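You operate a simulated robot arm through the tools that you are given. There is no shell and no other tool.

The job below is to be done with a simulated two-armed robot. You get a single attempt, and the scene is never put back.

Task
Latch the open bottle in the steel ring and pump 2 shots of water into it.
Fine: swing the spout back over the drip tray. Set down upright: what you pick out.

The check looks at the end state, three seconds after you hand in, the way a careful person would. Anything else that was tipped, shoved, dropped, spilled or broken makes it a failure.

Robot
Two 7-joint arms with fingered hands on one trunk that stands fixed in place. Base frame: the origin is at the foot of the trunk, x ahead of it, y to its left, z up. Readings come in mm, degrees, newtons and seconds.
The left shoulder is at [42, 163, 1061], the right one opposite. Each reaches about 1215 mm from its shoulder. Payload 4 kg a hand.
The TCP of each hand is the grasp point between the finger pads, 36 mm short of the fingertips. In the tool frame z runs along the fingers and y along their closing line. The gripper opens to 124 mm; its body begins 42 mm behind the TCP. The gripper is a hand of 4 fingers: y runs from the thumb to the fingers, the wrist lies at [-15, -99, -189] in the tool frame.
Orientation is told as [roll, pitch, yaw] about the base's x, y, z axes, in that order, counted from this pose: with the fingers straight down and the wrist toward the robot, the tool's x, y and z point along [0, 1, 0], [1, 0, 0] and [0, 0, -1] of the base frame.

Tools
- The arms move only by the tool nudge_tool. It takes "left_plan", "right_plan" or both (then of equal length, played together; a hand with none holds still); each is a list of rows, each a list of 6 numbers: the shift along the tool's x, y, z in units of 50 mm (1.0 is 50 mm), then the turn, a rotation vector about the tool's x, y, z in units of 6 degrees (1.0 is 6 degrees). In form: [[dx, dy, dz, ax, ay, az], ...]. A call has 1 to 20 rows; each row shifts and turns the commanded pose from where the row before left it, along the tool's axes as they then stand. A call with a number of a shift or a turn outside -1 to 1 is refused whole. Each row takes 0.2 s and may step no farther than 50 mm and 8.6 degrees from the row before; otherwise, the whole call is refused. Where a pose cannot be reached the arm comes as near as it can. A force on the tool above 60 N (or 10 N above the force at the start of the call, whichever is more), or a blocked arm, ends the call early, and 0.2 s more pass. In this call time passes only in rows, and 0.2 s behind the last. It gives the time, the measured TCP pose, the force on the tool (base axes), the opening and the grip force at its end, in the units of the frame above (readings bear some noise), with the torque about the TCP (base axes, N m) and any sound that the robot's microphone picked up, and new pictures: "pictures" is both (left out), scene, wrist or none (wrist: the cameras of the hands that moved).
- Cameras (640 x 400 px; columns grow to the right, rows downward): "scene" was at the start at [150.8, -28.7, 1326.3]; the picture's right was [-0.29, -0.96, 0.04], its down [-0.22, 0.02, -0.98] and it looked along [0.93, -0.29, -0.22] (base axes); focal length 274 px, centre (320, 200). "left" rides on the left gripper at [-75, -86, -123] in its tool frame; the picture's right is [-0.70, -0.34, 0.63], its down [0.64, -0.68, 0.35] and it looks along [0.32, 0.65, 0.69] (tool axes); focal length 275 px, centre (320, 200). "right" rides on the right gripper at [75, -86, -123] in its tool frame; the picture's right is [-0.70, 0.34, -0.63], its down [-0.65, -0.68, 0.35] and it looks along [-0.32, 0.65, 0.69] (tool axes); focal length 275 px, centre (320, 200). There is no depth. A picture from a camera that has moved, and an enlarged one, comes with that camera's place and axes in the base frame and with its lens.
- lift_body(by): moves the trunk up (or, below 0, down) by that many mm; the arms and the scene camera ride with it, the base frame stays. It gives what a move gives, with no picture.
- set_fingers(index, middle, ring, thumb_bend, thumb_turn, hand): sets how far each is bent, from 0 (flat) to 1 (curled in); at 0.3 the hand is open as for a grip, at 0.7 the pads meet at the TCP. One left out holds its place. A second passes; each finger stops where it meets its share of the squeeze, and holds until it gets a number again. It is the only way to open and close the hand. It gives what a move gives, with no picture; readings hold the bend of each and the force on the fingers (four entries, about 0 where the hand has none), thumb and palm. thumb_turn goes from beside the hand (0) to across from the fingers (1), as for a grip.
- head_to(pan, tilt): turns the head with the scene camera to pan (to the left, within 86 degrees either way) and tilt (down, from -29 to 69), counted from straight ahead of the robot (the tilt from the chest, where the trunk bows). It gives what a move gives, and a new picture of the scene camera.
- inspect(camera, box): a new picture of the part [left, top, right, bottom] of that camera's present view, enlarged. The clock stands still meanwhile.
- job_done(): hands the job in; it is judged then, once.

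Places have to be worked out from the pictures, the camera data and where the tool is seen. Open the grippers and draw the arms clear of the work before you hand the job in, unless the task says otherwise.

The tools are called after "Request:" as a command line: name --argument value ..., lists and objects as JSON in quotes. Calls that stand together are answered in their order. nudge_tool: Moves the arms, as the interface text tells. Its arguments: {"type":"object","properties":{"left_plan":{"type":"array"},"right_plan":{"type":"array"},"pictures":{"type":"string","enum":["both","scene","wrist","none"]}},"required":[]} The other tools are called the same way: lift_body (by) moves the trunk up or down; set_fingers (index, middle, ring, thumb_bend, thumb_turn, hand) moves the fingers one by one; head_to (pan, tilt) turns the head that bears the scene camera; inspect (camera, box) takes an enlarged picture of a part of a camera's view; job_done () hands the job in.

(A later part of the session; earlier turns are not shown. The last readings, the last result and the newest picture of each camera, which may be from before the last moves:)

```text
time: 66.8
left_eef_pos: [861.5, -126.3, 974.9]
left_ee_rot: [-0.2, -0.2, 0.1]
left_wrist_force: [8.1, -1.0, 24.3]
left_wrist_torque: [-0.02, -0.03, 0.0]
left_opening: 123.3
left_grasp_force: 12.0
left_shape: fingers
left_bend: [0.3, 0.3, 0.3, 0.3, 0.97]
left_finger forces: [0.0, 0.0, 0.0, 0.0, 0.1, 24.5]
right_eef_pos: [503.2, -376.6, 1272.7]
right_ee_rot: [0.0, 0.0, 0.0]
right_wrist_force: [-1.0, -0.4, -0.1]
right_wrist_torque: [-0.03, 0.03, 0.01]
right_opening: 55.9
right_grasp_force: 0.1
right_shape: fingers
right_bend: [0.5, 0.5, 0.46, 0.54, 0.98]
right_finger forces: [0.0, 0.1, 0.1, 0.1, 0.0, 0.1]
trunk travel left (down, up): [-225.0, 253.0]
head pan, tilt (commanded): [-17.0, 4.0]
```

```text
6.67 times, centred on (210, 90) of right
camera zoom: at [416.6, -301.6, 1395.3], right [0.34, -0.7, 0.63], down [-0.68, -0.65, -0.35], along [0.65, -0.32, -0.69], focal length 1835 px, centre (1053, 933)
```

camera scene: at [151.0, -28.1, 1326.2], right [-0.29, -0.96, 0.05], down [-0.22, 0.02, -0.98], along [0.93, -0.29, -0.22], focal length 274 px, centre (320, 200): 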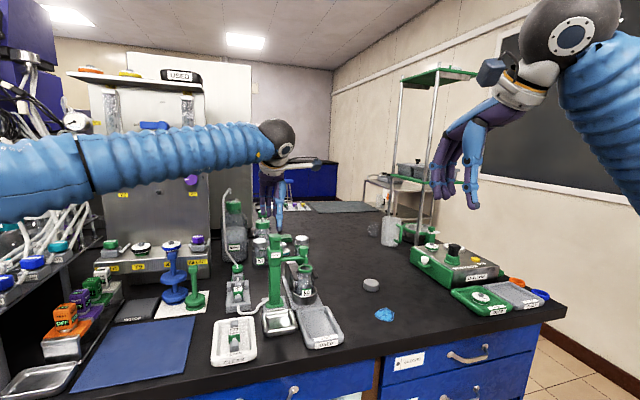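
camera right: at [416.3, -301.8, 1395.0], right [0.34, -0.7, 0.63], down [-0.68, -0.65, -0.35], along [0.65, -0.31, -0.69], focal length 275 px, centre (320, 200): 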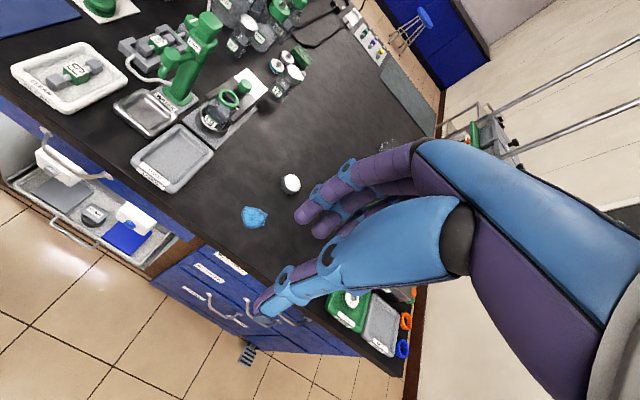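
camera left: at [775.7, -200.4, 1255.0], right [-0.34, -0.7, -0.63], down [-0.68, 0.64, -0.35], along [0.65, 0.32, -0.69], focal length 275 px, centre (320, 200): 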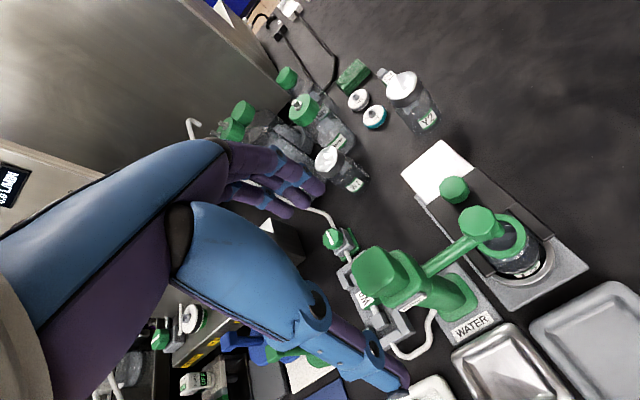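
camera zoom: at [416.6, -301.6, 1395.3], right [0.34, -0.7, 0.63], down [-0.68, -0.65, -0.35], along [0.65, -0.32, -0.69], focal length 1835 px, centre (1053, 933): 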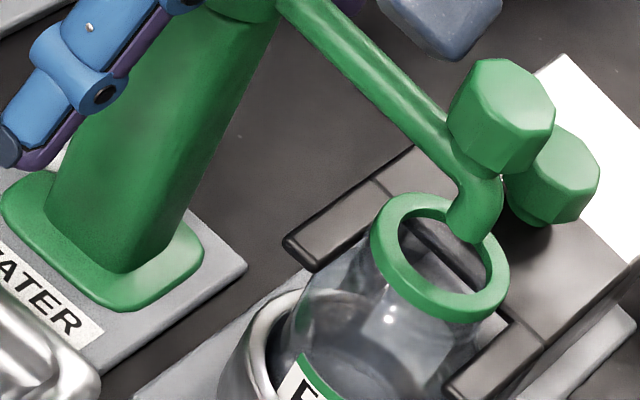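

The stroke bottomed out (24 N, no further travel): first shot done. I raise the hand 38 mm so the head can return fully.

Request:
nudge_tool --left_plan '[[0, 0, -0.15, 0, 0, 0], [0, 0, -0.15, 0, 0, 0], [0, 0, -0.15, 0, 0, 0], [0, 0, -0.15, 0, 0, 0], [0, 0, -0.15, 0, 0, 0], [0, 0, 0, 0, 0, 0], [0, 0, 0, 0, 0, 0], [0, 0, 0, 0, 0, 0]]' --pictures "none"

Request:
inspect --camera "right" --box '[120, 0, 260, 120]'

Request:
inspect --camera "scene" --box '[255, 210, 335, 310]'

Request:
inspect --camera "scene" --box '[290, 245, 330, 305]'

```text
time: 68.6
left_eef_pos: [862.3, -126.4, 1010.0]
left_ee_rot: [0.0, 0.0, 0.0]
left_wrist_force: [0.0, -0.3, -0.2]
left_wrist_torque: [-0.01, 0.01, -0.04]
left_opening: 122.8
left_grasp_force: 0.1
left_shape: fingers
left_bend: [0.3, 0.3, 0.3, 0.3, 0.97]
left_finger forces: [0.0, 0.0, 0.0, 0.0, 0.0, 0.1]
right_eef_pos: [505.3, -376.7, 1272.1]
right_ee_rot: [0.0, 0.2, 0.1]
right_wrist_force: [0.4, 0.8, 1.0]
right_wrist_torque: [-0.01, 0.0, 0.02]
right_opening: 56.0
right_grasp_force: 0.1
right_shape: fingers
right_bend: [0.5, 0.5, 0.46, 0.54, 0.98]
right_finger forces: [0.0, 0.1, 0.1, 0.0, 0.1, 0.0]
trunk travel left (down, up): [-225.0, 253.0]
head pan, tilt (commanded): [-17.0, 4.0]
```

```text
3.33 times, centred on (190, 60) of right
camera zoom: at [418.3, -301.8, 1394.2], right [0.34, -0.7, 0.63], down [-0.68, -0.65, -0.34], along [0.65, -0.32, -0.69], focal length 918 px, centre (753, 667)
```

zoom: 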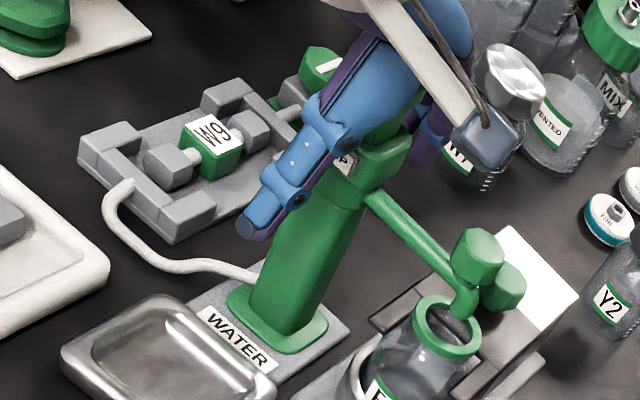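

```text
4.00 times, centred on (295, 260) of scene
camera zoom: at [150.9, -28.9, 1326.2], right [-0.29, -0.96, 0.04], down [-0.22, 0.02, -0.98], along [0.93, -0.29, -0.22], focal length 1094 px, centre (420, -40)
```

zoom: 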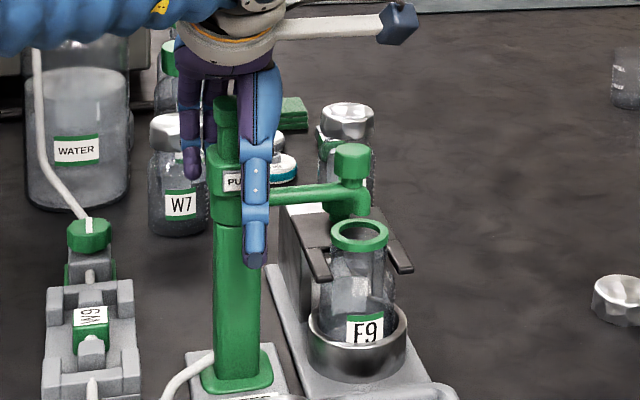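

```text
6.67 times, centred on (310, 275) of scene
camera zoom: at [150.9, -28.9, 1326.2], right [-0.29, -0.96, 0.04], down [-0.22, 0.02, -0.98], along [0.93, -0.29, -0.22], focal length 1824 px, centre (387, -300)
```

zoom: 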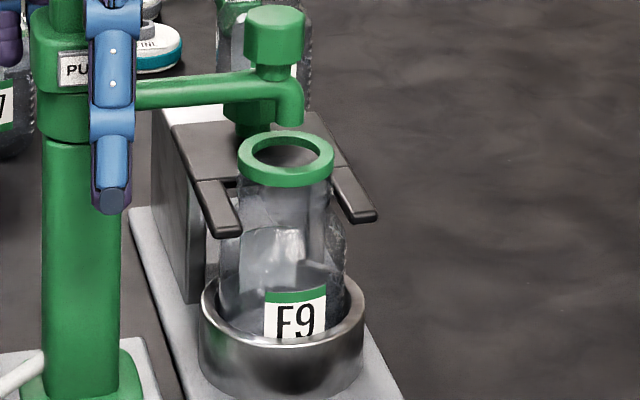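

The head has come back up with the hand clear. Now the second shot: one continuous press of 38 mm down to the bottom.

Request:
nudge_tool --left_plan '[[0, 0, 0.1, 0, 0, 0], [0, 0, 0.1, 0, 0, 0], [0, 0, 0.1, 0, 0, 0], [0, 0, 0.1, 0, 0, 0], [0, 0, 0.1, 0, 0, 0], [0, 0, 0.1, 0, 0, 0], [0, 0, 0.08, 0, 0, 0], [0, 0, 0.06, 0, 0, 0]]' --pictures "none"

Request:
inspect --camera "scene" --box '[290, 245, 330, 305]'

Request:
inspect --camera "right" --box '[180, 60, 240, 120]'

```text
time: 70.4
left_eef_pos: [862.8, -125.3, 974.4]
left_ee_rot: [-0.2, -0.1, 0.0]
left_wrist_force: [6.2, -1.9, 22.7]
left_wrist_torque: [0.05, 0.0, -0.04]
left_opening: 123.0
left_grasp_force: 11.5
left_shape: fingers
left_bend: [0.3, 0.3, 0.3, 0.3, 0.97]
left_finger forces: [0.0, 0.0, 0.0, 0.0, 0.2, 22.8]
right_eef_pos: [502.6, -378.6, 1272.3]
right_ee_rot: [-0.1, 0.0, 0.1]
right_wrist_force: [-0.5, -0.5, 1.0]
right_wrist_torque: [0.01, -0.02, 0.02]
right_opening: 56.2
right_grasp_force: 0.1
right_shape: fingers
right_bend: [0.5, 0.5, 0.46, 0.54, 0.98]
right_finger forces: [0.1, 0.1, 0.0, 0.0, 0.1, 0.0]
trunk travel left (down, up): [-225.0, 253.0]
head pan, tilt (commanded): [-17.0, 4.0]
```

```text
6.67 times, centred on (310, 275) of scene
camera zoom: at [149.4, -28.7, 1326.9], right [-0.29, -0.96, 0.04], down [-0.22, 0.02, -0.98], along [0.93, -0.29, -0.21], focal length 1824 px, centre (387, -300)
```

zoom: 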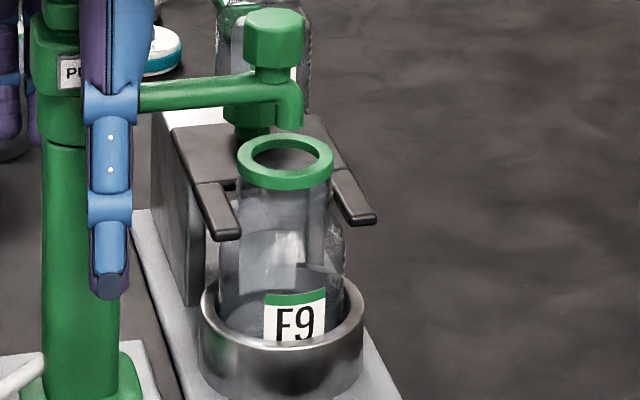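

```text
6.67 times, centred on (210, 90) of right
camera zoom: at [416.7, -301.7, 1395.3], right [0.34, -0.7, 0.63], down [-0.68, -0.65, -0.35], along [0.65, -0.32, -0.69], focal length 1835 px, centre (1053, 933)
```

zoom: 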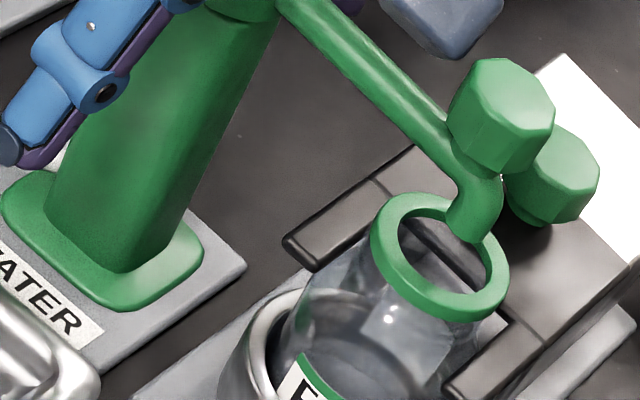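

Second stroke bottomed too (23 N). I release by raising the hand, then look closely at the water level.

Request:
nudge_tool --left_plan '[[0, 0, -0.15, 0, 0, 0], [0, 0, -0.15, 0, 0, 0], [0, 0, -0.15, 0, 0, 0], [0, 0, -0.15, 0, 0, 0], [0, 0, -0.15, 0, 0, 0], [0, 0, -0.3, 0, 0, 0], [0, 0, -0.6, 0, 0, 0], [0, 0, -0.9, 0, 0, 0], [0, 0, -0.9, 0, 0, 0]]' --pictures "none"

Request:
inspect --camera "scene" --box '[255, 210, 335, 310]'

Request:
inspect --camera "right" --box '[195, 75, 235, 125]'

Request:
inspect --camera "scene" --box '[295, 258, 325, 298]'

Request:
inspect --camera "left" --box '[290, 160, 600, 390]'

```text
time: 72.4
left_eef_pos: [860.8, -125.7, 1146.5]
left_ee_rot: [0.1, 0.0, 0.1]
left_wrist_force: [0.0, -0.3, -0.1]
left_wrist_torque: [0.0, 0.0, -0.03]
left_opening: 122.9
left_grasp_force: 0.1
left_shape: fingers
left_bend: [0.3, 0.3, 0.3, 0.3, 0.97]
left_finger forces: [0.1, 0.0, 0.0, 0.1, 0.0, 0.1]
right_eef_pos: [504.4, -378.0, 1270.9]
right_ee_rot: [0.0, 0.1, 0.0]
right_wrist_force: [-0.2, -0.2, -0.3]
right_wrist_torque: [0.02, 0.0, 0.01]
right_opening: 55.7
right_grasp_force: 0.0
right_shape: fingers
right_bend: [0.5, 0.5, 0.46, 0.54, 0.98]
right_finger forces: [0.1, 0.0, 0.0, 0.1, 0.0, 0.0]
trunk travel left (down, up): [-225.0, 253.0]
head pan, tilt (commanded): [-17.0, 4.0]
```

```text
4.00 times, centred on (295, 260) of scene
camera zoom: at [149.9, -29.2, 1326.5], right [-0.29, -0.96, 0.04], down [-0.22, 0.02, -0.98], along [0.93, -0.29, -0.21], focal length 1094 px, centre (420, -40)
```

zoom: 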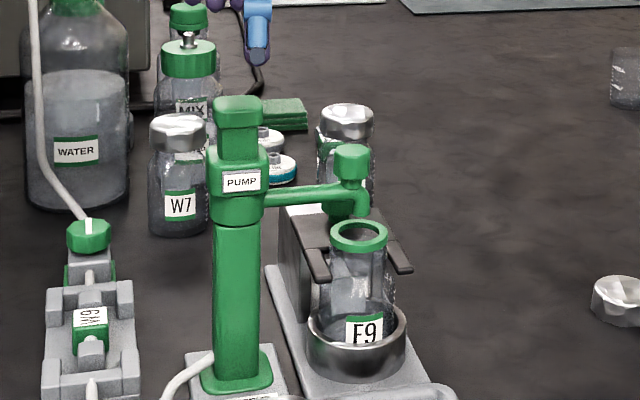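

```text
8.00 times, centred on (215, 100) of right
camera zoom: at [417.2, -302.2, 1394.6], right [0.34, -0.7, 0.63], down [-0.68, -0.65, -0.35], along [0.65, -0.32, -0.69], focal length 2202 px, centre (1160, 1000)
```

zoom: 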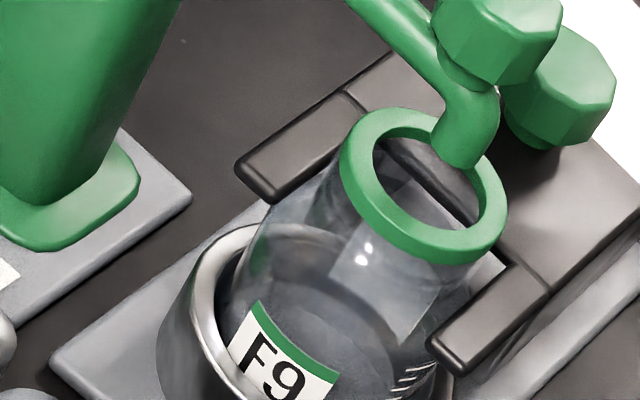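

```text
10.00 times, centred on (310, 278) of scene
camera zoom: at [149.9, -29.2, 1326.5], right [-0.29, -0.96, 0.04], down [-0.22, 0.02, -0.98], along [0.93, -0.29, -0.21], focal length 2736 px, centre (420, -580)
```

zoom: 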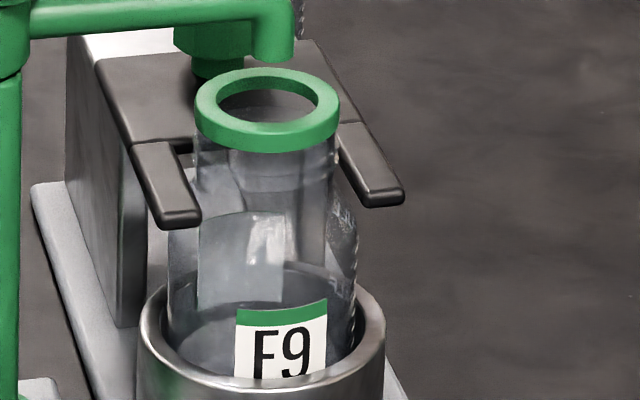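

```text
1.74 times, centred on (445, 275) of left
camera zoom: at [774.5, -201.4, 1268.6], right [-0.34, -0.7, -0.63], down [-0.68, 0.64, -0.35], along [0.65, 0.32, -0.69], focal length 479 px, centre (103, 70)
```

zoom: 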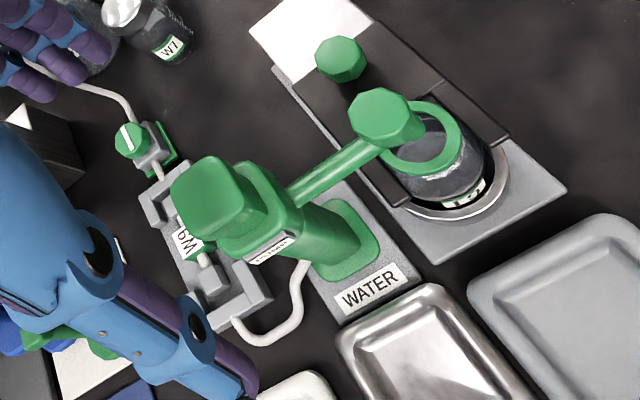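

Both strokes delivered and a water surface shows in F9; nothing spilled. Now the spout goes back: I cage the left fingers again and move above the hex knob at about (866,-207).

Request:
set_fingers --hand "left" --thumb_bend 0.46 --index 0.46 --middle 0.46 --ring 0.3

Request:
nudge_tool --left_plan '[[-0.82, 0.05, 0, 0, 0, 0], [-0.82, 0.05, 0, 0, 0, 0], [0, 0, 0.7, 0, 0, 0], [0, 0, 0.5, 0, 0, 0]]' --pictures "none"

Request:
inspect --camera "left" --box '[270, 150, 450, 350]'

Request:
inspect --camera "right" --box '[140, 20, 260, 120]'

Request:
inspect --camera "scene" --box '[255, 210, 335, 310]'

```text
time: 73.4
left_eef_pos: [861.8, -125.3, 1145.3]
left_ee_rot: [0.1, 0.0, 0.0]
left_wrist_force: [-0.6, -0.5, -0.6]
left_wrist_torque: [-0.02, 0.0, -0.01]
left_opening: 74.6
left_grasp_force: 0.0
left_shape: fingers
left_bend: [0.46, 0.46, 0.3, 0.46, 0.97]
left_finger forces: [0.1, 0.1, 0.0, 0.1, 0.1, 0.0]
right_eef_pos: [504.6, -377.1, 1271.0]
right_ee_rot: [0.0, 0.1, 0.0]
right_wrist_force: [-0.5, 0.3, 0.0]
right_wrist_torque: [0.01, 0.02, -0.02]
right_opening: 55.7
right_grasp_force: 0.0
right_shape: fingers
right_bend: [0.5, 0.5, 0.46, 0.54, 0.98]
right_finger forces: [0.0, 0.0, 0.0, 0.0, 0.0, 0.1]
trunk travel left (down, up): [-225.0, 253.0]
head pan, tilt (commanded): [-17.0, 4.0]
```

```text
time: 74.4
left_eef_pos: [866.4, -210.2, 1082.9]
left_ee_rot: [0.0, 0.0, 0.0]
left_wrist_force: [0.4, -0.2, -0.9]
left_wrist_torque: [-0.02, 0.0, -0.03]
left_opening: 75.1
left_grasp_force: 0.1
left_shape: fingers
left_bend: [0.46, 0.46, 0.3, 0.46, 0.97]
left_finger forces: [0.1, 0.1, 0.1, 0.0, 0.1, 0.0]
right_eef_pos: [504.5, -377.3, 1270.5]
right_ee_rot: [-0.1, 0.1, 0.0]
right_wrist_force: [-0.7, -0.1, -0.2]
right_wrist_torque: [0.02, -0.01, 0.01]
right_opening: 55.9
right_grasp_force: 0.0
right_shape: fingers
right_bend: [0.5, 0.5, 0.46, 0.54, 0.98]
right_finger forces: [0.0, 0.1, 0.0, 0.0, 0.0, 0.1]
trunk travel left (down, up): [-225.0, 253.0]
head pan, tilt (commanded): [-17.0, 4.0]
```

```text
2.00 times, centred on (360, 250) of left
camera zoom: at [780.7, -285.7, 1206.0], right [-0.34, -0.7, -0.63], down [-0.68, 0.64, -0.35], along [0.65, 0.32, -0.69], focal length 551 px, centre (240, 100)
```

zoom: 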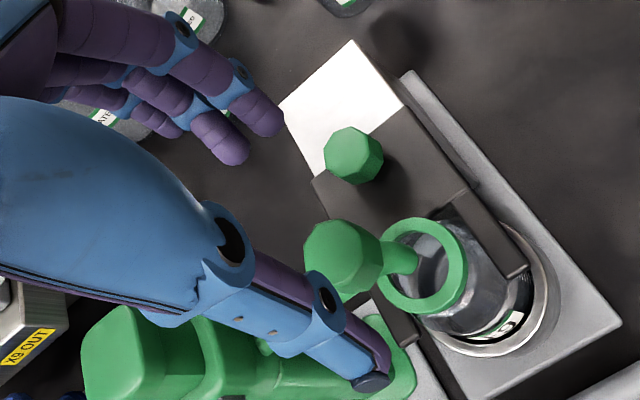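

```text
4.00 times, centred on (200, 70) of right
camera zoom: at [418.2, -302.8, 1394.0], right [0.34, -0.7, 0.63], down [-0.68, -0.64, -0.35], along [0.65, -0.32, -0.69], focal length 1101 px, centre (800, 720)
```

zoom: 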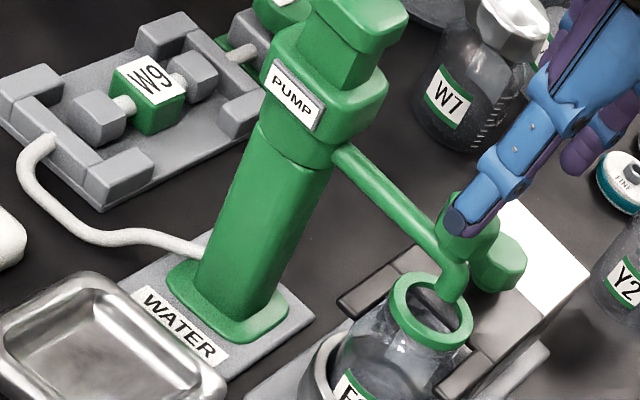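

```text
4.00 times, centred on (295, 260) of scene
camera zoom: at [150.9, -29.7, 1326.2], right [-0.29, -0.96, 0.04], down [-0.22, 0.02, -0.98], along [0.93, -0.29, -0.22], focal length 1094 px, centre (420, -40)
```

zoom: 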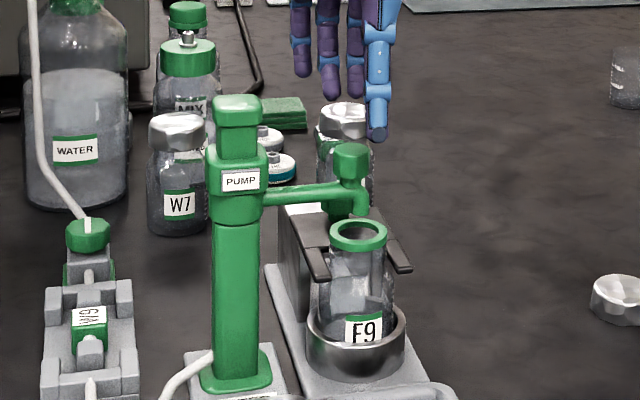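

Knob is centred between thumb and index/middle. I lower 45 mm so the fingers straddle it.

Request:
nudge_tool --left_plan '[[0.05, 0, 0.3, 0, 0, 0], [0, 0, 0.3, 0, 0, 0], [0, 0, 0.3, 0, 0, 0]]' --pictures "none"

Request:
set_fingers --hand "left" --index 0.61 --middle 0.61

Request:
inspect --camera "left" --box '[270, 150, 450, 350]'

Request:
inspect --camera "right" --box '[140, 20, 260, 120]'

```text
time: 75.2
left_eef_pos: [867.8, -205.3, 1037.7]
left_ee_rot: [-0.1, 0.0, 0.0]
left_wrist_force: [0.9, -0.5, -0.3]
left_wrist_torque: [0.02, 0.02, -0.01]
left_opening: 74.9
left_grasp_force: 0.0
left_shape: fingers
left_bend: [0.46, 0.46, 0.3, 0.46, 0.97]
left_finger forces: [0.0, 0.1, 0.0, 0.1, 0.0, 0.1]
right_eef_pos: [505.1, -376.5, 1270.4]
right_ee_rot: [0.0, 0.1, -0.1]
right_wrist_force: [0.0, 0.0, 0.0]
right_wrist_torque: [0.03, -0.01, -0.03]
right_opening: 55.9
right_grasp_force: 0.2
right_shape: fingers
right_bend: [0.5, 0.5, 0.46, 0.54, 0.98]
right_finger forces: [0.1, 0.1, 0.1, 0.1, 0.1, 0.0]
trunk travel left (down, up): [-225.0, 253.0]
head pan, tilt (commanded): [-17.0, 4.0]
```

```text
time: 76.2
left_eef_pos: [866.8, -206.1, 1039.6]
left_ee_rot: [0.1, 0.0, 0.1]
left_wrist_force: [-0.4, -0.1, -0.6]
left_wrist_torque: [0.0, 0.02, 0.01]
left_opening: 51.1
left_grasp_force: 0.0
left_shape: fingers
left_bend: [0.61, 0.61, 0.3, 0.46, 0.97]
left_finger forces: [0.0, 0.0, 0.1, 0.1, 0.0, 0.0]
right_eef_pos: [504.9, -376.9, 1271.6]
right_ee_rot: [0.0, 0.1, -0.1]
right_wrist_force: [-0.4, -0.2, 0.3]
right_wrist_torque: [-0.01, 0.03, 0.03]
right_opening: 55.9
right_grasp_force: 0.1
right_shape: fingers
right_bend: [0.5, 0.5, 0.46, 0.54, 0.98]
right_finger forces: [0.1, 0.0, 0.0, 0.2, 0.0, 0.0]
trunk travel left (down, up): [-225.0, 253.0]
head pan, tilt (commanded): [-17.0, 4.0]
```

```text
2.00 times, centred on (360, 250) of left
camera zoom: at [781.4, -281.5, 1161.6], right [-0.34, -0.7, -0.63], down [-0.68, 0.64, -0.35], along [0.65, 0.32, -0.69], focal length 551 px, centre (240, 100)
```

zoom: 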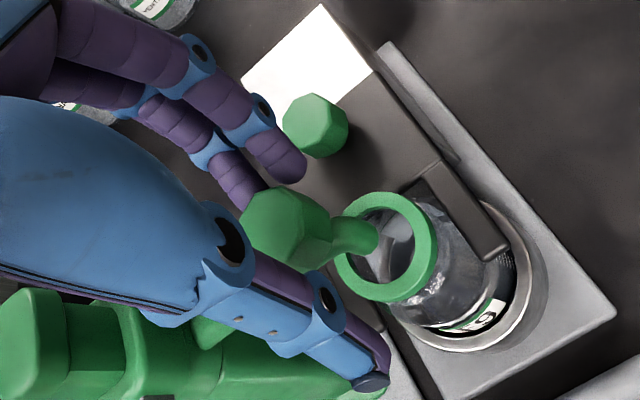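

```text
4.00 times, centred on (200, 70) of right
camera zoom: at [418.2, -301.9, 1394.2], right [0.34, -0.7, 0.63], down [-0.68, -0.65, -0.34], along [0.65, -0.32, -0.69], focal length 1101 px, centre (800, 720)
```

zoom: 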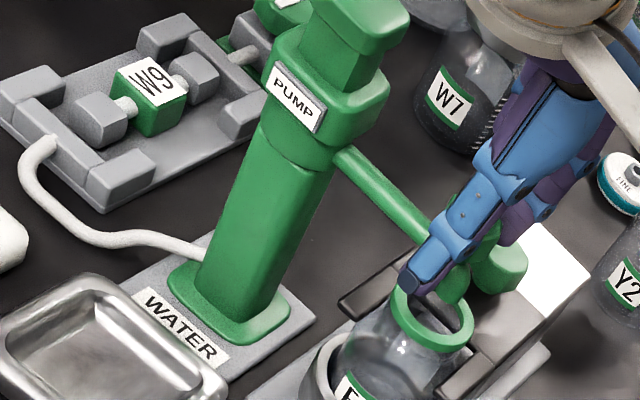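

Index and middle are right behind the knob. I swing it back: first 5 arc steps.

Request:
nudge_tool --left_plan '[[0.0129, -0.1736, 0, 0, 0, 0.633], [0.0191, -0.1731, 0, 0, 0, 0.633], [0.0254, -0.1722, 0, 0, 0, 0.633], [0.0316, -0.1712, 0, 0, 0, 0.633], [0.0377, -0.17, 0, 0, 0, 0.633]]' --pictures "none"

Request:
inspect --camera "right" --box '[120, 0, 260, 120]'

Request:
inspect --camera "left" --box '[270, 150, 450, 350]'

```text
time: 77.4
left_eef_pos: [826.6, -193.6, 1039.7]
left_ee_rot: [-0.1, 0.0, -19.0]
left_wrist_force: [-0.1, 0.2, 0.5]
left_wrist_torque: [-0.01, 0.0, 0.0]
left_opening: 51.9
left_grasp_force: 0.2
left_shape: fingers
left_bend: [0.61, 0.61, 0.3, 0.46, 0.97]
left_finger forces: [0.4, 0.0, 0.0, 0.1, 0.0, 0.1]
right_eef_pos: [504.2, -376.0, 1272.0]
right_ee_rot: [0.0, 0.1, 0.0]
right_wrist_force: [-0.5, -0.7, 0.1]
right_wrist_torque: [-0.01, 0.01, 0.03]
right_opening: 56.1
right_grasp_force: 0.0
right_shape: fingers
right_bend: [0.5, 0.5, 0.46, 0.54, 0.98]
right_finger forces: [0.0, 0.0, 0.1, 0.0, 0.1, 0.0]
trunk travel left (down, up): [-225.0, 253.0]
head pan, tilt (commanded): [-17.0, 4.0]
```

```text
3.33 times, centred on (190, 60) of right
camera zoom: at [418.1, -301.6, 1394.3], right [0.34, -0.7, 0.63], down [-0.68, -0.65, -0.34], along [0.65, -0.32, -0.69], focal length 918 px, centre (753, 667)
```

zoom: 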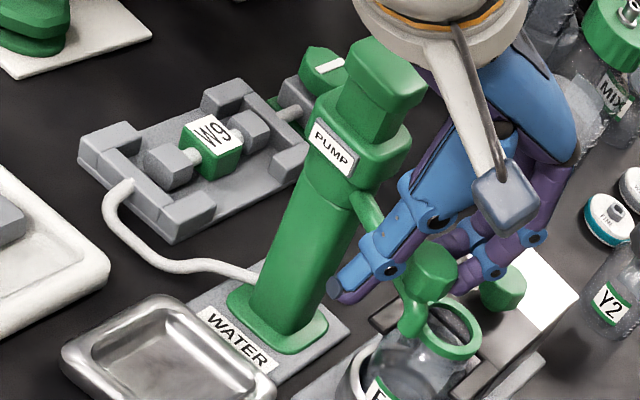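

```text
2.00 times, centred on (360, 250) of left
camera zoom: at [720.2, -236.3, 1161.9], right [-0.55, -0.55, -0.63], down [-0.43, 0.83, -0.35], along [0.72, 0.09, -0.69], focal length 551 px, centre (240, 100)
```

zoom: 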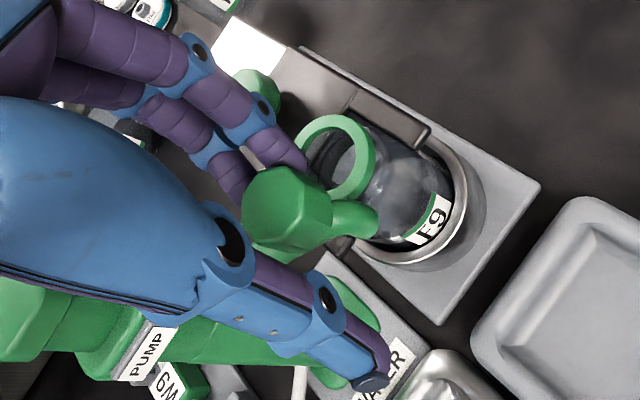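

The spout follows the fingers back. I continue with the next 5 arc steps.

Request:
nudge_tool --left_plan '[[0.0438, -0.1685, 0, 0, 0, 0.633], [0.0499, -0.1668, 0, 0, 0, 0.633], [0.0559, -0.1649, 0, 0, 0, 0.633], [0.0618, -0.1628, 0, 0, 0, 0.633], [0.0677, -0.1604, 0, 0, 0, 0.633]]' --pictures "none"

Request:
inspect --camera "right" --box '[120, 0, 260, 120]'

Request:
inspect --camera "left" --box '[270, 150, 450, 350]'

```text
time: 78.6
left_eef_pos: [796.0, -163.3, 1039.2]
left_ee_rot: [0.0, -0.1, -38.0]
left_wrist_force: [0.0, 0.0, 0.2]
left_wrist_torque: [-0.02, 0.0, -0.01]
left_opening: 51.7
left_grasp_force: 0.4
left_shape: fingers
left_bend: [0.61, 0.61, 0.3, 0.46, 0.97]
left_finger forces: [0.3, 0.0, 0.0, 0.0, 0.1, 0.0]
right_eef_pos: [504.3, -376.7, 1271.5]
right_ee_rot: [0.0, 0.1, 0.0]
right_wrist_force: [0.0, -0.4, -0.3]
right_wrist_torque: [0.02, 0.01, -0.01]
right_opening: 55.6
right_grasp_force: 0.0
right_shape: fingers
right_bend: [0.5, 0.5, 0.46, 0.54, 0.98]
right_finger forces: [0.0, 0.1, 0.0, 0.1, 0.0, 0.0]
trunk travel left (down, up): [-225.0, 253.0]
head pan, tilt (commanded): [-17.0, 4.0]
```

```text
3.33 times, centred on (190, 60) of right
camera zoom: at [418.2, -301.5, 1394.3], right [0.34, -0.7, 0.63], down [-0.68, -0.65, -0.34], along [0.65, -0.32, -0.69], focal length 918 px, centre (753, 667)
```

zoom: 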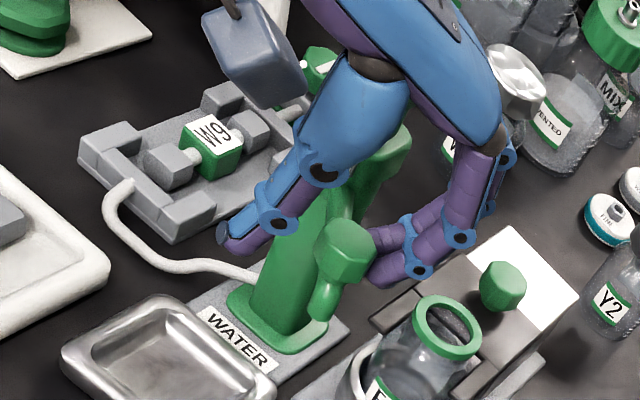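

```text
2.00 times, centred on (360, 250) of left
camera zoom: at [681.6, -169.9, 1161.9], right [-0.69, -0.34, -0.63], down [-0.14, 0.93, -0.35], along [0.71, -0.15, -0.69], focal length 551 px, centre (240, 100)
```

zoom: 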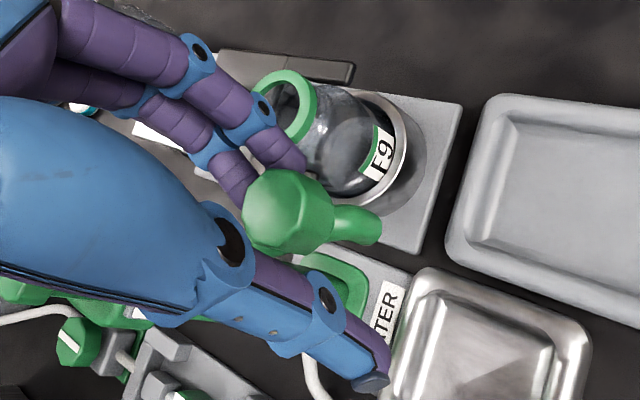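

Two thirds back. The last 5 arc steps bring it over the drip tray again.

Request:
nudge_tool --left_plan '[[0.0734, -0.1579, 0, 0, 0, 0.633], [0.0791, -0.1551, 0, 0, 0, 0.633], [0.0846, -0.1522, 0, 0, 0, 0.633], [0.09, -0.149, 0, 0, 0, 0.633], [0.0954, -0.1457, 0, 0, 0, 0.633]]' --pictures "none"

Request:
inspect --camera "right" --box '[120, 0, 260, 120]'

Request:
inspect --camera "left" --box '[270, 150, 450, 350]'

Request:
inspect --camera "scene" --box '[250, 220, 340, 330]'

```text
time: 79.8
left_eef_pos: [784.6, -122.2, 1037.7]
left_ee_rot: [0.1, 0.1, -57.1]
left_wrist_force: [0.0, 0.4, -0.4]
left_wrist_torque: [0.01, 0.0, -0.04]
left_opening: 51.2
left_grasp_force: 0.1
left_shape: fingers
left_bend: [0.61, 0.61, 0.3, 0.46, 0.97]
left_finger forces: [0.0, 0.1, 0.0, 0.0, 0.0, 0.1]
right_eef_pos: [504.9, -377.3, 1271.7]
right_ee_rot: [-0.1, 0.1, 0.0]
right_wrist_force: [0.1, 0.1, -0.4]
right_wrist_torque: [0.02, 0.01, -0.05]
right_opening: 56.0
right_grasp_force: 0.1
right_shape: fingers
right_bend: [0.5, 0.5, 0.46, 0.54, 0.98]
right_finger forces: [0.0, 0.1, 0.0, 0.1, 0.0, 0.0]
trunk travel left (down, up): [-225.0, 253.0]
head pan, tilt (commanded): [-17.0, 4.0]
```

```text
3.33 times, centred on (190, 60) of right
camera zoom: at [418.4, -301.4, 1394.2], right [0.34, -0.7, 0.63], down [-0.68, -0.65, -0.34], along [0.65, -0.32, -0.69], focal length 918 px, centre (753, 667)
```

zoom: 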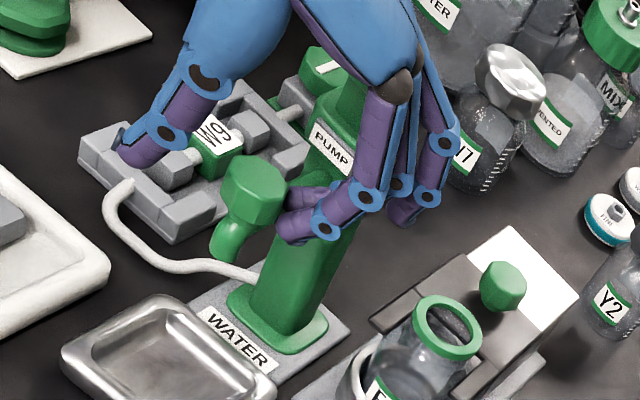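

```text
2.00 times, centred on (360, 250) of left
camera zoom: at [674.0, -90.7, 1161.0], right [-0.77, -0.1, -0.63], down [0.17, 0.92, -0.35], along [0.62, -0.37, -0.69], focal length 551 px, centre (240, 100)
```

zoom: 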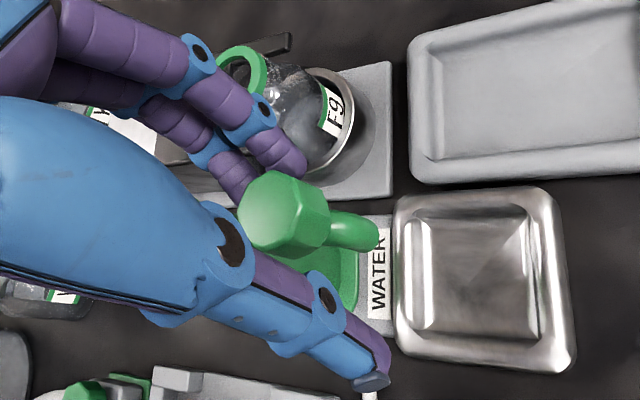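

```text
3.64 times, centred on (295, 275) of scene
camera zoom: at [151.0, -28.4, 1326.2], right [-0.29, -0.96, 0.05], down [-0.22, 0.02, -0.98], along [0.93, -0.29, -0.22], focal length 995 px, centre (411, -73)
```

zoom: 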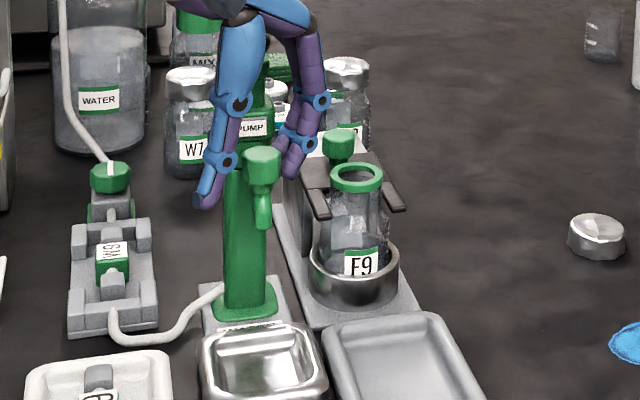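

The knob is back at its first pixel position in the right camera's view, nozzle over the drip tray. I open the left fingers and lift the hand straight off.

Request:
set_fingers --hand "left" --index 0.44 --middle 0.44 --thumb_bend 0.44

Request:
nudge_tool --left_plan '[[0, 0, -0.3, 0, 0, 0], [0, 0, -0.6, 0, 0, 0], [0, 0, -0.9, 0, 0, 0], [0, 0, -0.9, 0, 0, 0], [0, 0, -0.9, 0, 0, 0], [0, 0, -0.9, 0, 0, 0], [0, 0, -0.9, 0, 0, 0]]' --pictures "both"

Request:
inspect --camera "right" --box '[120, 0, 260, 120]'

Request:
inspect --camera "scene" --box '[250, 220, 340, 330]'

```text
time: 80.8
left_eef_pos: [783.9, -122.2, 1038.7]
left_ee_rot: [0.0, 0.0, -57.0]
left_wrist_force: [0.0, -0.1, 0.6]
left_wrist_torque: [0.0, 0.0, -0.02]
left_opening: 80.4
left_grasp_force: 0.0
left_shape: fingers
left_bend: [0.44, 0.44, 0.3, 0.44, 0.97]
left_finger forces: [0.0, 0.0, 0.1, 0.1, 0.0, 0.0]
right_eef_pos: [504.4, -376.7, 1271.1]
right_ee_rot: [0.0, 0.0, 0.0]
right_wrist_force: [1.0, 0.3, 1.0]
right_wrist_torque: [0.01, 0.02, 0.01]
right_opening: 55.9
right_grasp_force: 0.0
right_shape: fingers
right_bend: [0.5, 0.5, 0.46, 0.54, 0.98]
right_finger forces: [0.0, 0.1, 0.0, 0.0, 0.0, 0.1]
trunk travel left (down, up): [-225.0, 253.0]
head pan, tilt (commanded): [-17.0, 4.0]
```

```text
time: 82.4
left_eef_pos: [782.3, -117.7, 1276.0]
left_ee_rot: [-0.2, -0.2, -56.3]
left_wrist_force: [0.0, -0.3, -0.4]
left_wrist_torque: [0.02, -0.02, -0.03]
left_opening: 80.8
left_grasp_force: 0.0
left_shape: fingers
left_bend: [0.44, 0.44, 0.3, 0.44, 0.97]
left_finger forces: [0.0, 0.1, 0.0, 0.1, 0.0, 0.1]
left hand out of reach, approached as far as the arm can: row 6, 7
right_eef_pos: [504.6, -376.9, 1272.0]
right_ee_rot: [0.0, 0.0, 0.1]
right_wrist_force: [-0.3, -1.6, 0.1]
right_wrist_torque: [0.0, 0.02, -0.01]
right_opening: 55.9
right_grasp_force: 0.0
right_shape: fingers
right_bend: [0.5, 0.5, 0.46, 0.54, 0.98]
right_finger forces: [0.1, 0.1, 0.0, 0.1, 0.0, 0.0]
trunk travel left (down, up): [-225.0, 253.0]
head pan, tilt (commanded): [-17.0, 4.0]
camera scene: at [150.7, -28.6, 1326.2], right [-0.29, -0.96, 0.04], down [-0.22, 0.02, -0.98], along [0.93, -0.29, -0.22], focal length 274 px, centre (320, 200)
camera left: at [671.2, -87.9, 1397.8], right [-0.77, -0.11, -0.63], down [0.16, 0.92, -0.35], along [0.62, -0.37, -0.69], focal length 275 px, centre (320, 200)
```

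scene: 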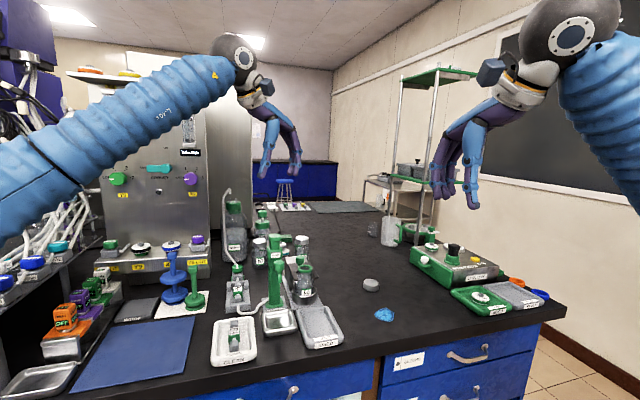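
left: 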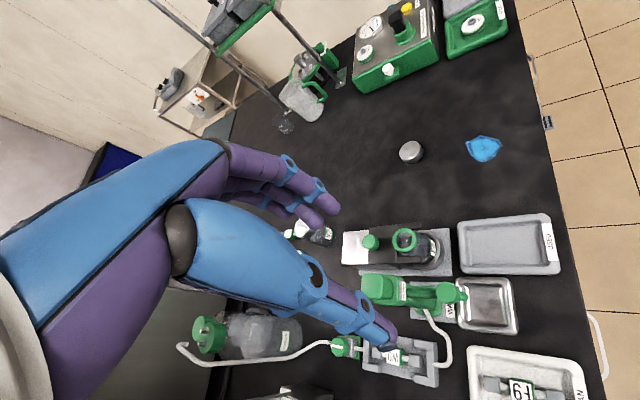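

```text
3.33 times, centred on (190, 60) of right
camera zoom: at [418.2, -301.4, 1394.2], right [0.34, -0.7, 0.63], down [-0.68, -0.65, -0.34], along [0.65, -0.32, -0.69], focal length 918 px, centre (753, 667)
```

zoom: 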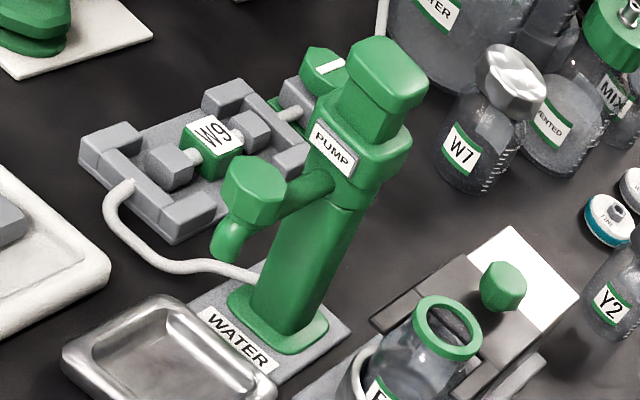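

```text
3.64 times, centred on (295, 275) of scene
camera zoom: at [150.7, -28.6, 1326.2], right [-0.29, -0.96, 0.04], down [-0.22, 0.02, -0.98], along [0.93, -0.29, -0.22], focal length 995 px, centre (411, -73)
```

zoom: 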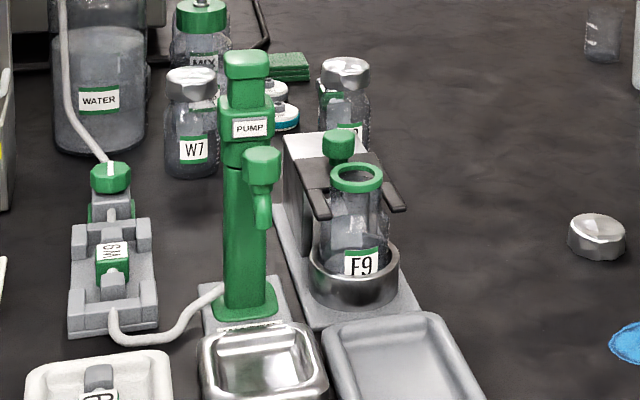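

Everything stands as it should: spout over the tray, F9 latched in the ring. I draw the left arm back and up the way it came, and turn it to its resting yaw.

Request:
nudge_tool --left_plan '[[0, -0.79, -0.28, 0, 0, 0], [0, -0.79, -0.28, 0, 0, 0], [0, -0.79, -0.28, 0, 0, 0], [0, -0.79, -0.28, 0, 0, 0], [0, -0.79, -0.28, 0, 0, 0], [0, -0.79, -0.28, 0, 0, 0], [0, 0, 0, 0, 0, -1], [0, 0, 0, 0, 0, -1], [0, 0, 0, 0, 0, -1], [0, 0, 0, 0, 0, -1], [0, 0, 0, 0, 0, -1], [0, 0, 0, 0, 0, -1], [0, 0, 0, 0, 0, -1], [0, 0, 0, 0, 0, -1], [0, 0, 0, 0, 0, -1]]' --pictures "none"

Request:
set_fingers --hand "left" --index 0.3 --middle 0.3 --ring 0.3 --thumb_bend 0.3

Request:
set_fingers --hand "right" --index 0.3 --middle 0.3 --ring 0.3 --thumb_bend 0.3

Request:
head_to --pan -17 --tilt 4

Request:
inspect --camera "scene" --box '[200, 180, 400, 380]'

Request:
inspect --camera "right" --box '[190, 70, 240, 130]'

Request:
inspect --camera "scene" --box '[290, 250, 325, 300]'

```text
time: 85.6
left_eef_pos: [655.5, 78.6, 1355.7]
left_ee_rot: [0.0, 0.0, -2.8]
left_wrist_force: [-1.0, -0.6, -0.4]
left_wrist_torque: [0.04, 0.0, 0.04]
left_opening: 80.7
left_grasp_force: 0.0
left_shape: fingers
left_bend: [0.44, 0.44, 0.3, 0.44, 0.98]
left_finger forces: [0.0, 0.0, 0.0, 0.0, 0.0, 0.0]
right_eef_pos: [504.9, -376.8, 1271.3]
right_ee_rot: [-0.1, 0.2, 0.0]
right_wrist_force: [0.3, -0.6, -0.8]
right_wrist_torque: [-0.01, 0.01, 0.03]
right_opening: 55.8
right_grasp_force: 0.0
right_shape: fingers
right_bend: [0.5, 0.5, 0.46, 0.54, 0.98]
right_finger forces: [0.0, 0.0, 0.0, 0.1, 0.1, 0.0]
trunk travel left (down, up): [-225.0, 253.0]
head pan, tilt (commanded): [-17.0, 4.0]
```

```text
time: 86.6
left_eef_pos: [655.0, 78.4, 1357.0]
left_ee_rot: [0.0, -0.1, -3.1]
left_wrist_force: [-1.0, -0.8, 0.1]
left_wrist_torque: [0.0, 0.01, 0.01]
left_opening: 123.0
left_grasp_force: 0.0
left_shape: fingers
left_bend: [0.3, 0.3, 0.3, 0.3, 0.98]
left_finger forces: [0.1, 0.0, 0.1, 0.0, 0.0, 0.1]
right_eef_pos: [504.2, -376.9, 1271.0]
right_ee_rot: [0.0, 0.0, -0.1]
right_wrist_force: [0.3, 0.7, -0.6]
right_wrist_torque: [0.01, -0.04, -0.01]
right_opening: 55.9
right_grasp_force: 0.1
right_shape: fingers
right_bend: [0.5, 0.5, 0.46, 0.54, 0.98]
right_finger forces: [0.0, 0.0, 0.1, 0.1, 0.0, 0.1]
trunk travel left (down, up): [-225.0, 253.0]
head pan, tilt (commanded): [-17.0, 4.0]
```

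```text
time: 87.6
left_eef_pos: [656.0, 79.8, 1357.4]
left_ee_rot: [-0.1, -0.1, -3.0]
left_wrist_force: [-0.2, 0.6, -0.4]
left_wrist_torque: [0.02, 0.0, -0.02]
left_opening: 123.1
left_grasp_force: 0.0
left_shape: fingers
left_bend: [0.3, 0.3, 0.3, 0.3, 0.98]
left_finger forces: [0.0, 0.0, 0.1, 0.0, 0.1, 0.1]
right_eef_pos: [503.6, -377.6, 1272.8]
right_ee_rot: [0.0, 0.1, 0.1]
right_wrist_force: [0.3, 0.2, -0.4]
right_wrist_torque: [0.02, 0.0, -0.01]
right_opening: 123.2
right_grasp_force: 0.1
right_shape: fingers
right_bend: [0.3, 0.3, 0.3, 0.3, 0.98]
right_finger forces: [0.1, 0.1, 0.0, 0.0, 0.0, 0.0]
trunk travel left (down, up): [-225.0, 253.0]
head pan, tilt (commanded): [-17.0, 4.0]
```

```text
time: 88.2
left_eef_pos: [654.4, 78.8, 1356.3]
left_ee_rot: [0.0, 0.1, -2.9]
left_wrist_force: [1.5, -0.4, -0.5]
left_wrist_torque: [0.0, -0.03, 0.01]
left_opening: 122.8
left_grasp_force: 0.1
left_shape: fingers
left_bend: [0.3, 0.3, 0.3, 0.3, 0.98]
left_finger forces: [0.0, 0.0, 0.0, 0.1, 0.0, 0.0]
right_eef_pos: [505.0, -376.9, 1271.5]
right_ee_rot: [0.0, 0.1, -0.1]
right_wrist_force: [-0.4, 0.7, 0.6]
right_wrist_torque: [-0.01, 0.02, -0.03]
right_opening: 123.2
right_grasp_force: 0.0
right_shape: fingers
right_bend: [0.3, 0.3, 0.3, 0.3, 0.98]
right_finger forces: [0.0, 0.0, 0.1, 0.0, 0.0, 0.1]
trunk travel left (down, up): [-225.0, 253.0]
head pan, tilt (commanded): [-17.0, 4.0]
camera scene: at [150.8, -28.7, 1326.3], right [-0.29, -0.96, 0.04], down [-0.22, 0.02, -0.98], along [0.93, -0.29, -0.22], focal length 274 px, centre (320, 200)
```

scene: 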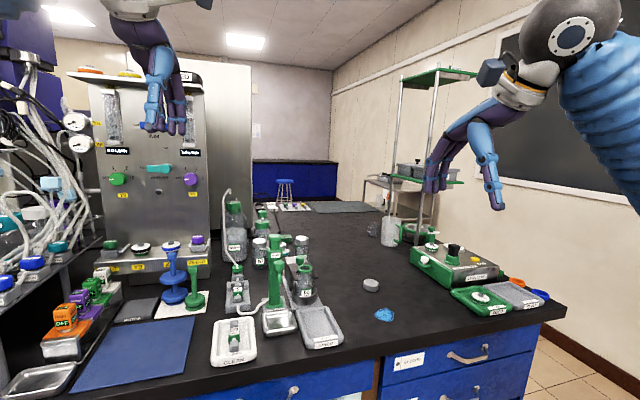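

```text
2.00 times, centred on (300, 280) of scene
camera zoom: at [150.8, -28.7, 1326.3], right [-0.29, -0.96, 0.04], down [-0.22, 0.02, -0.98], along [0.93, -0.29, -0.22], focal length 547 px, centre (360, 40)
```

zoom: 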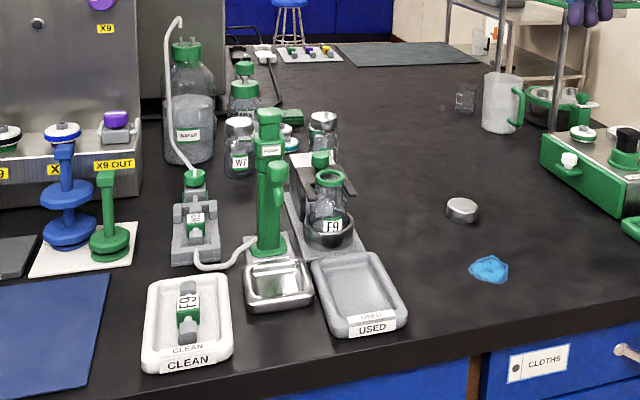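

```text
6.67 times, centred on (215, 100) of right
camera zoom: at [418.1, -301.7, 1394.3], right [0.34, -0.7, 0.63], down [-0.68, -0.65, -0.34], along [0.65, -0.32, -0.69], focal length 1835 px, centre (1020, 867)
```

zoom: 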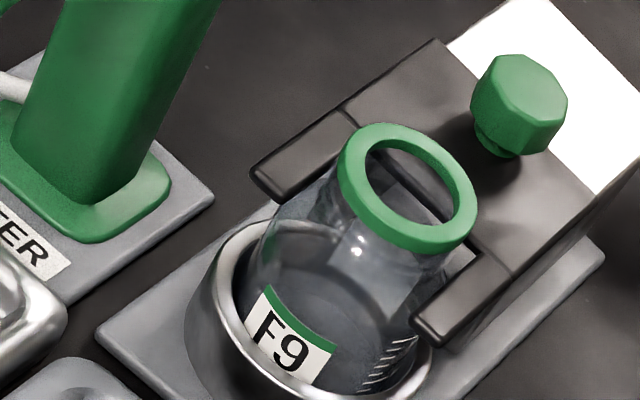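

```text
8.00 times, centred on (308, 275) of scene
camera zoom: at [150.8, -28.7, 1326.3], right [-0.29, -0.96, 0.04], down [-0.22, 0.02, -0.98], along [0.93, -0.29, -0.22], focal length 2189 px, centre (420, -400)
```

zoom: 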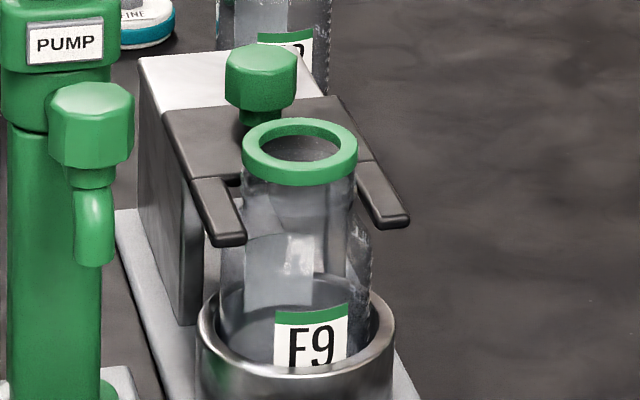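

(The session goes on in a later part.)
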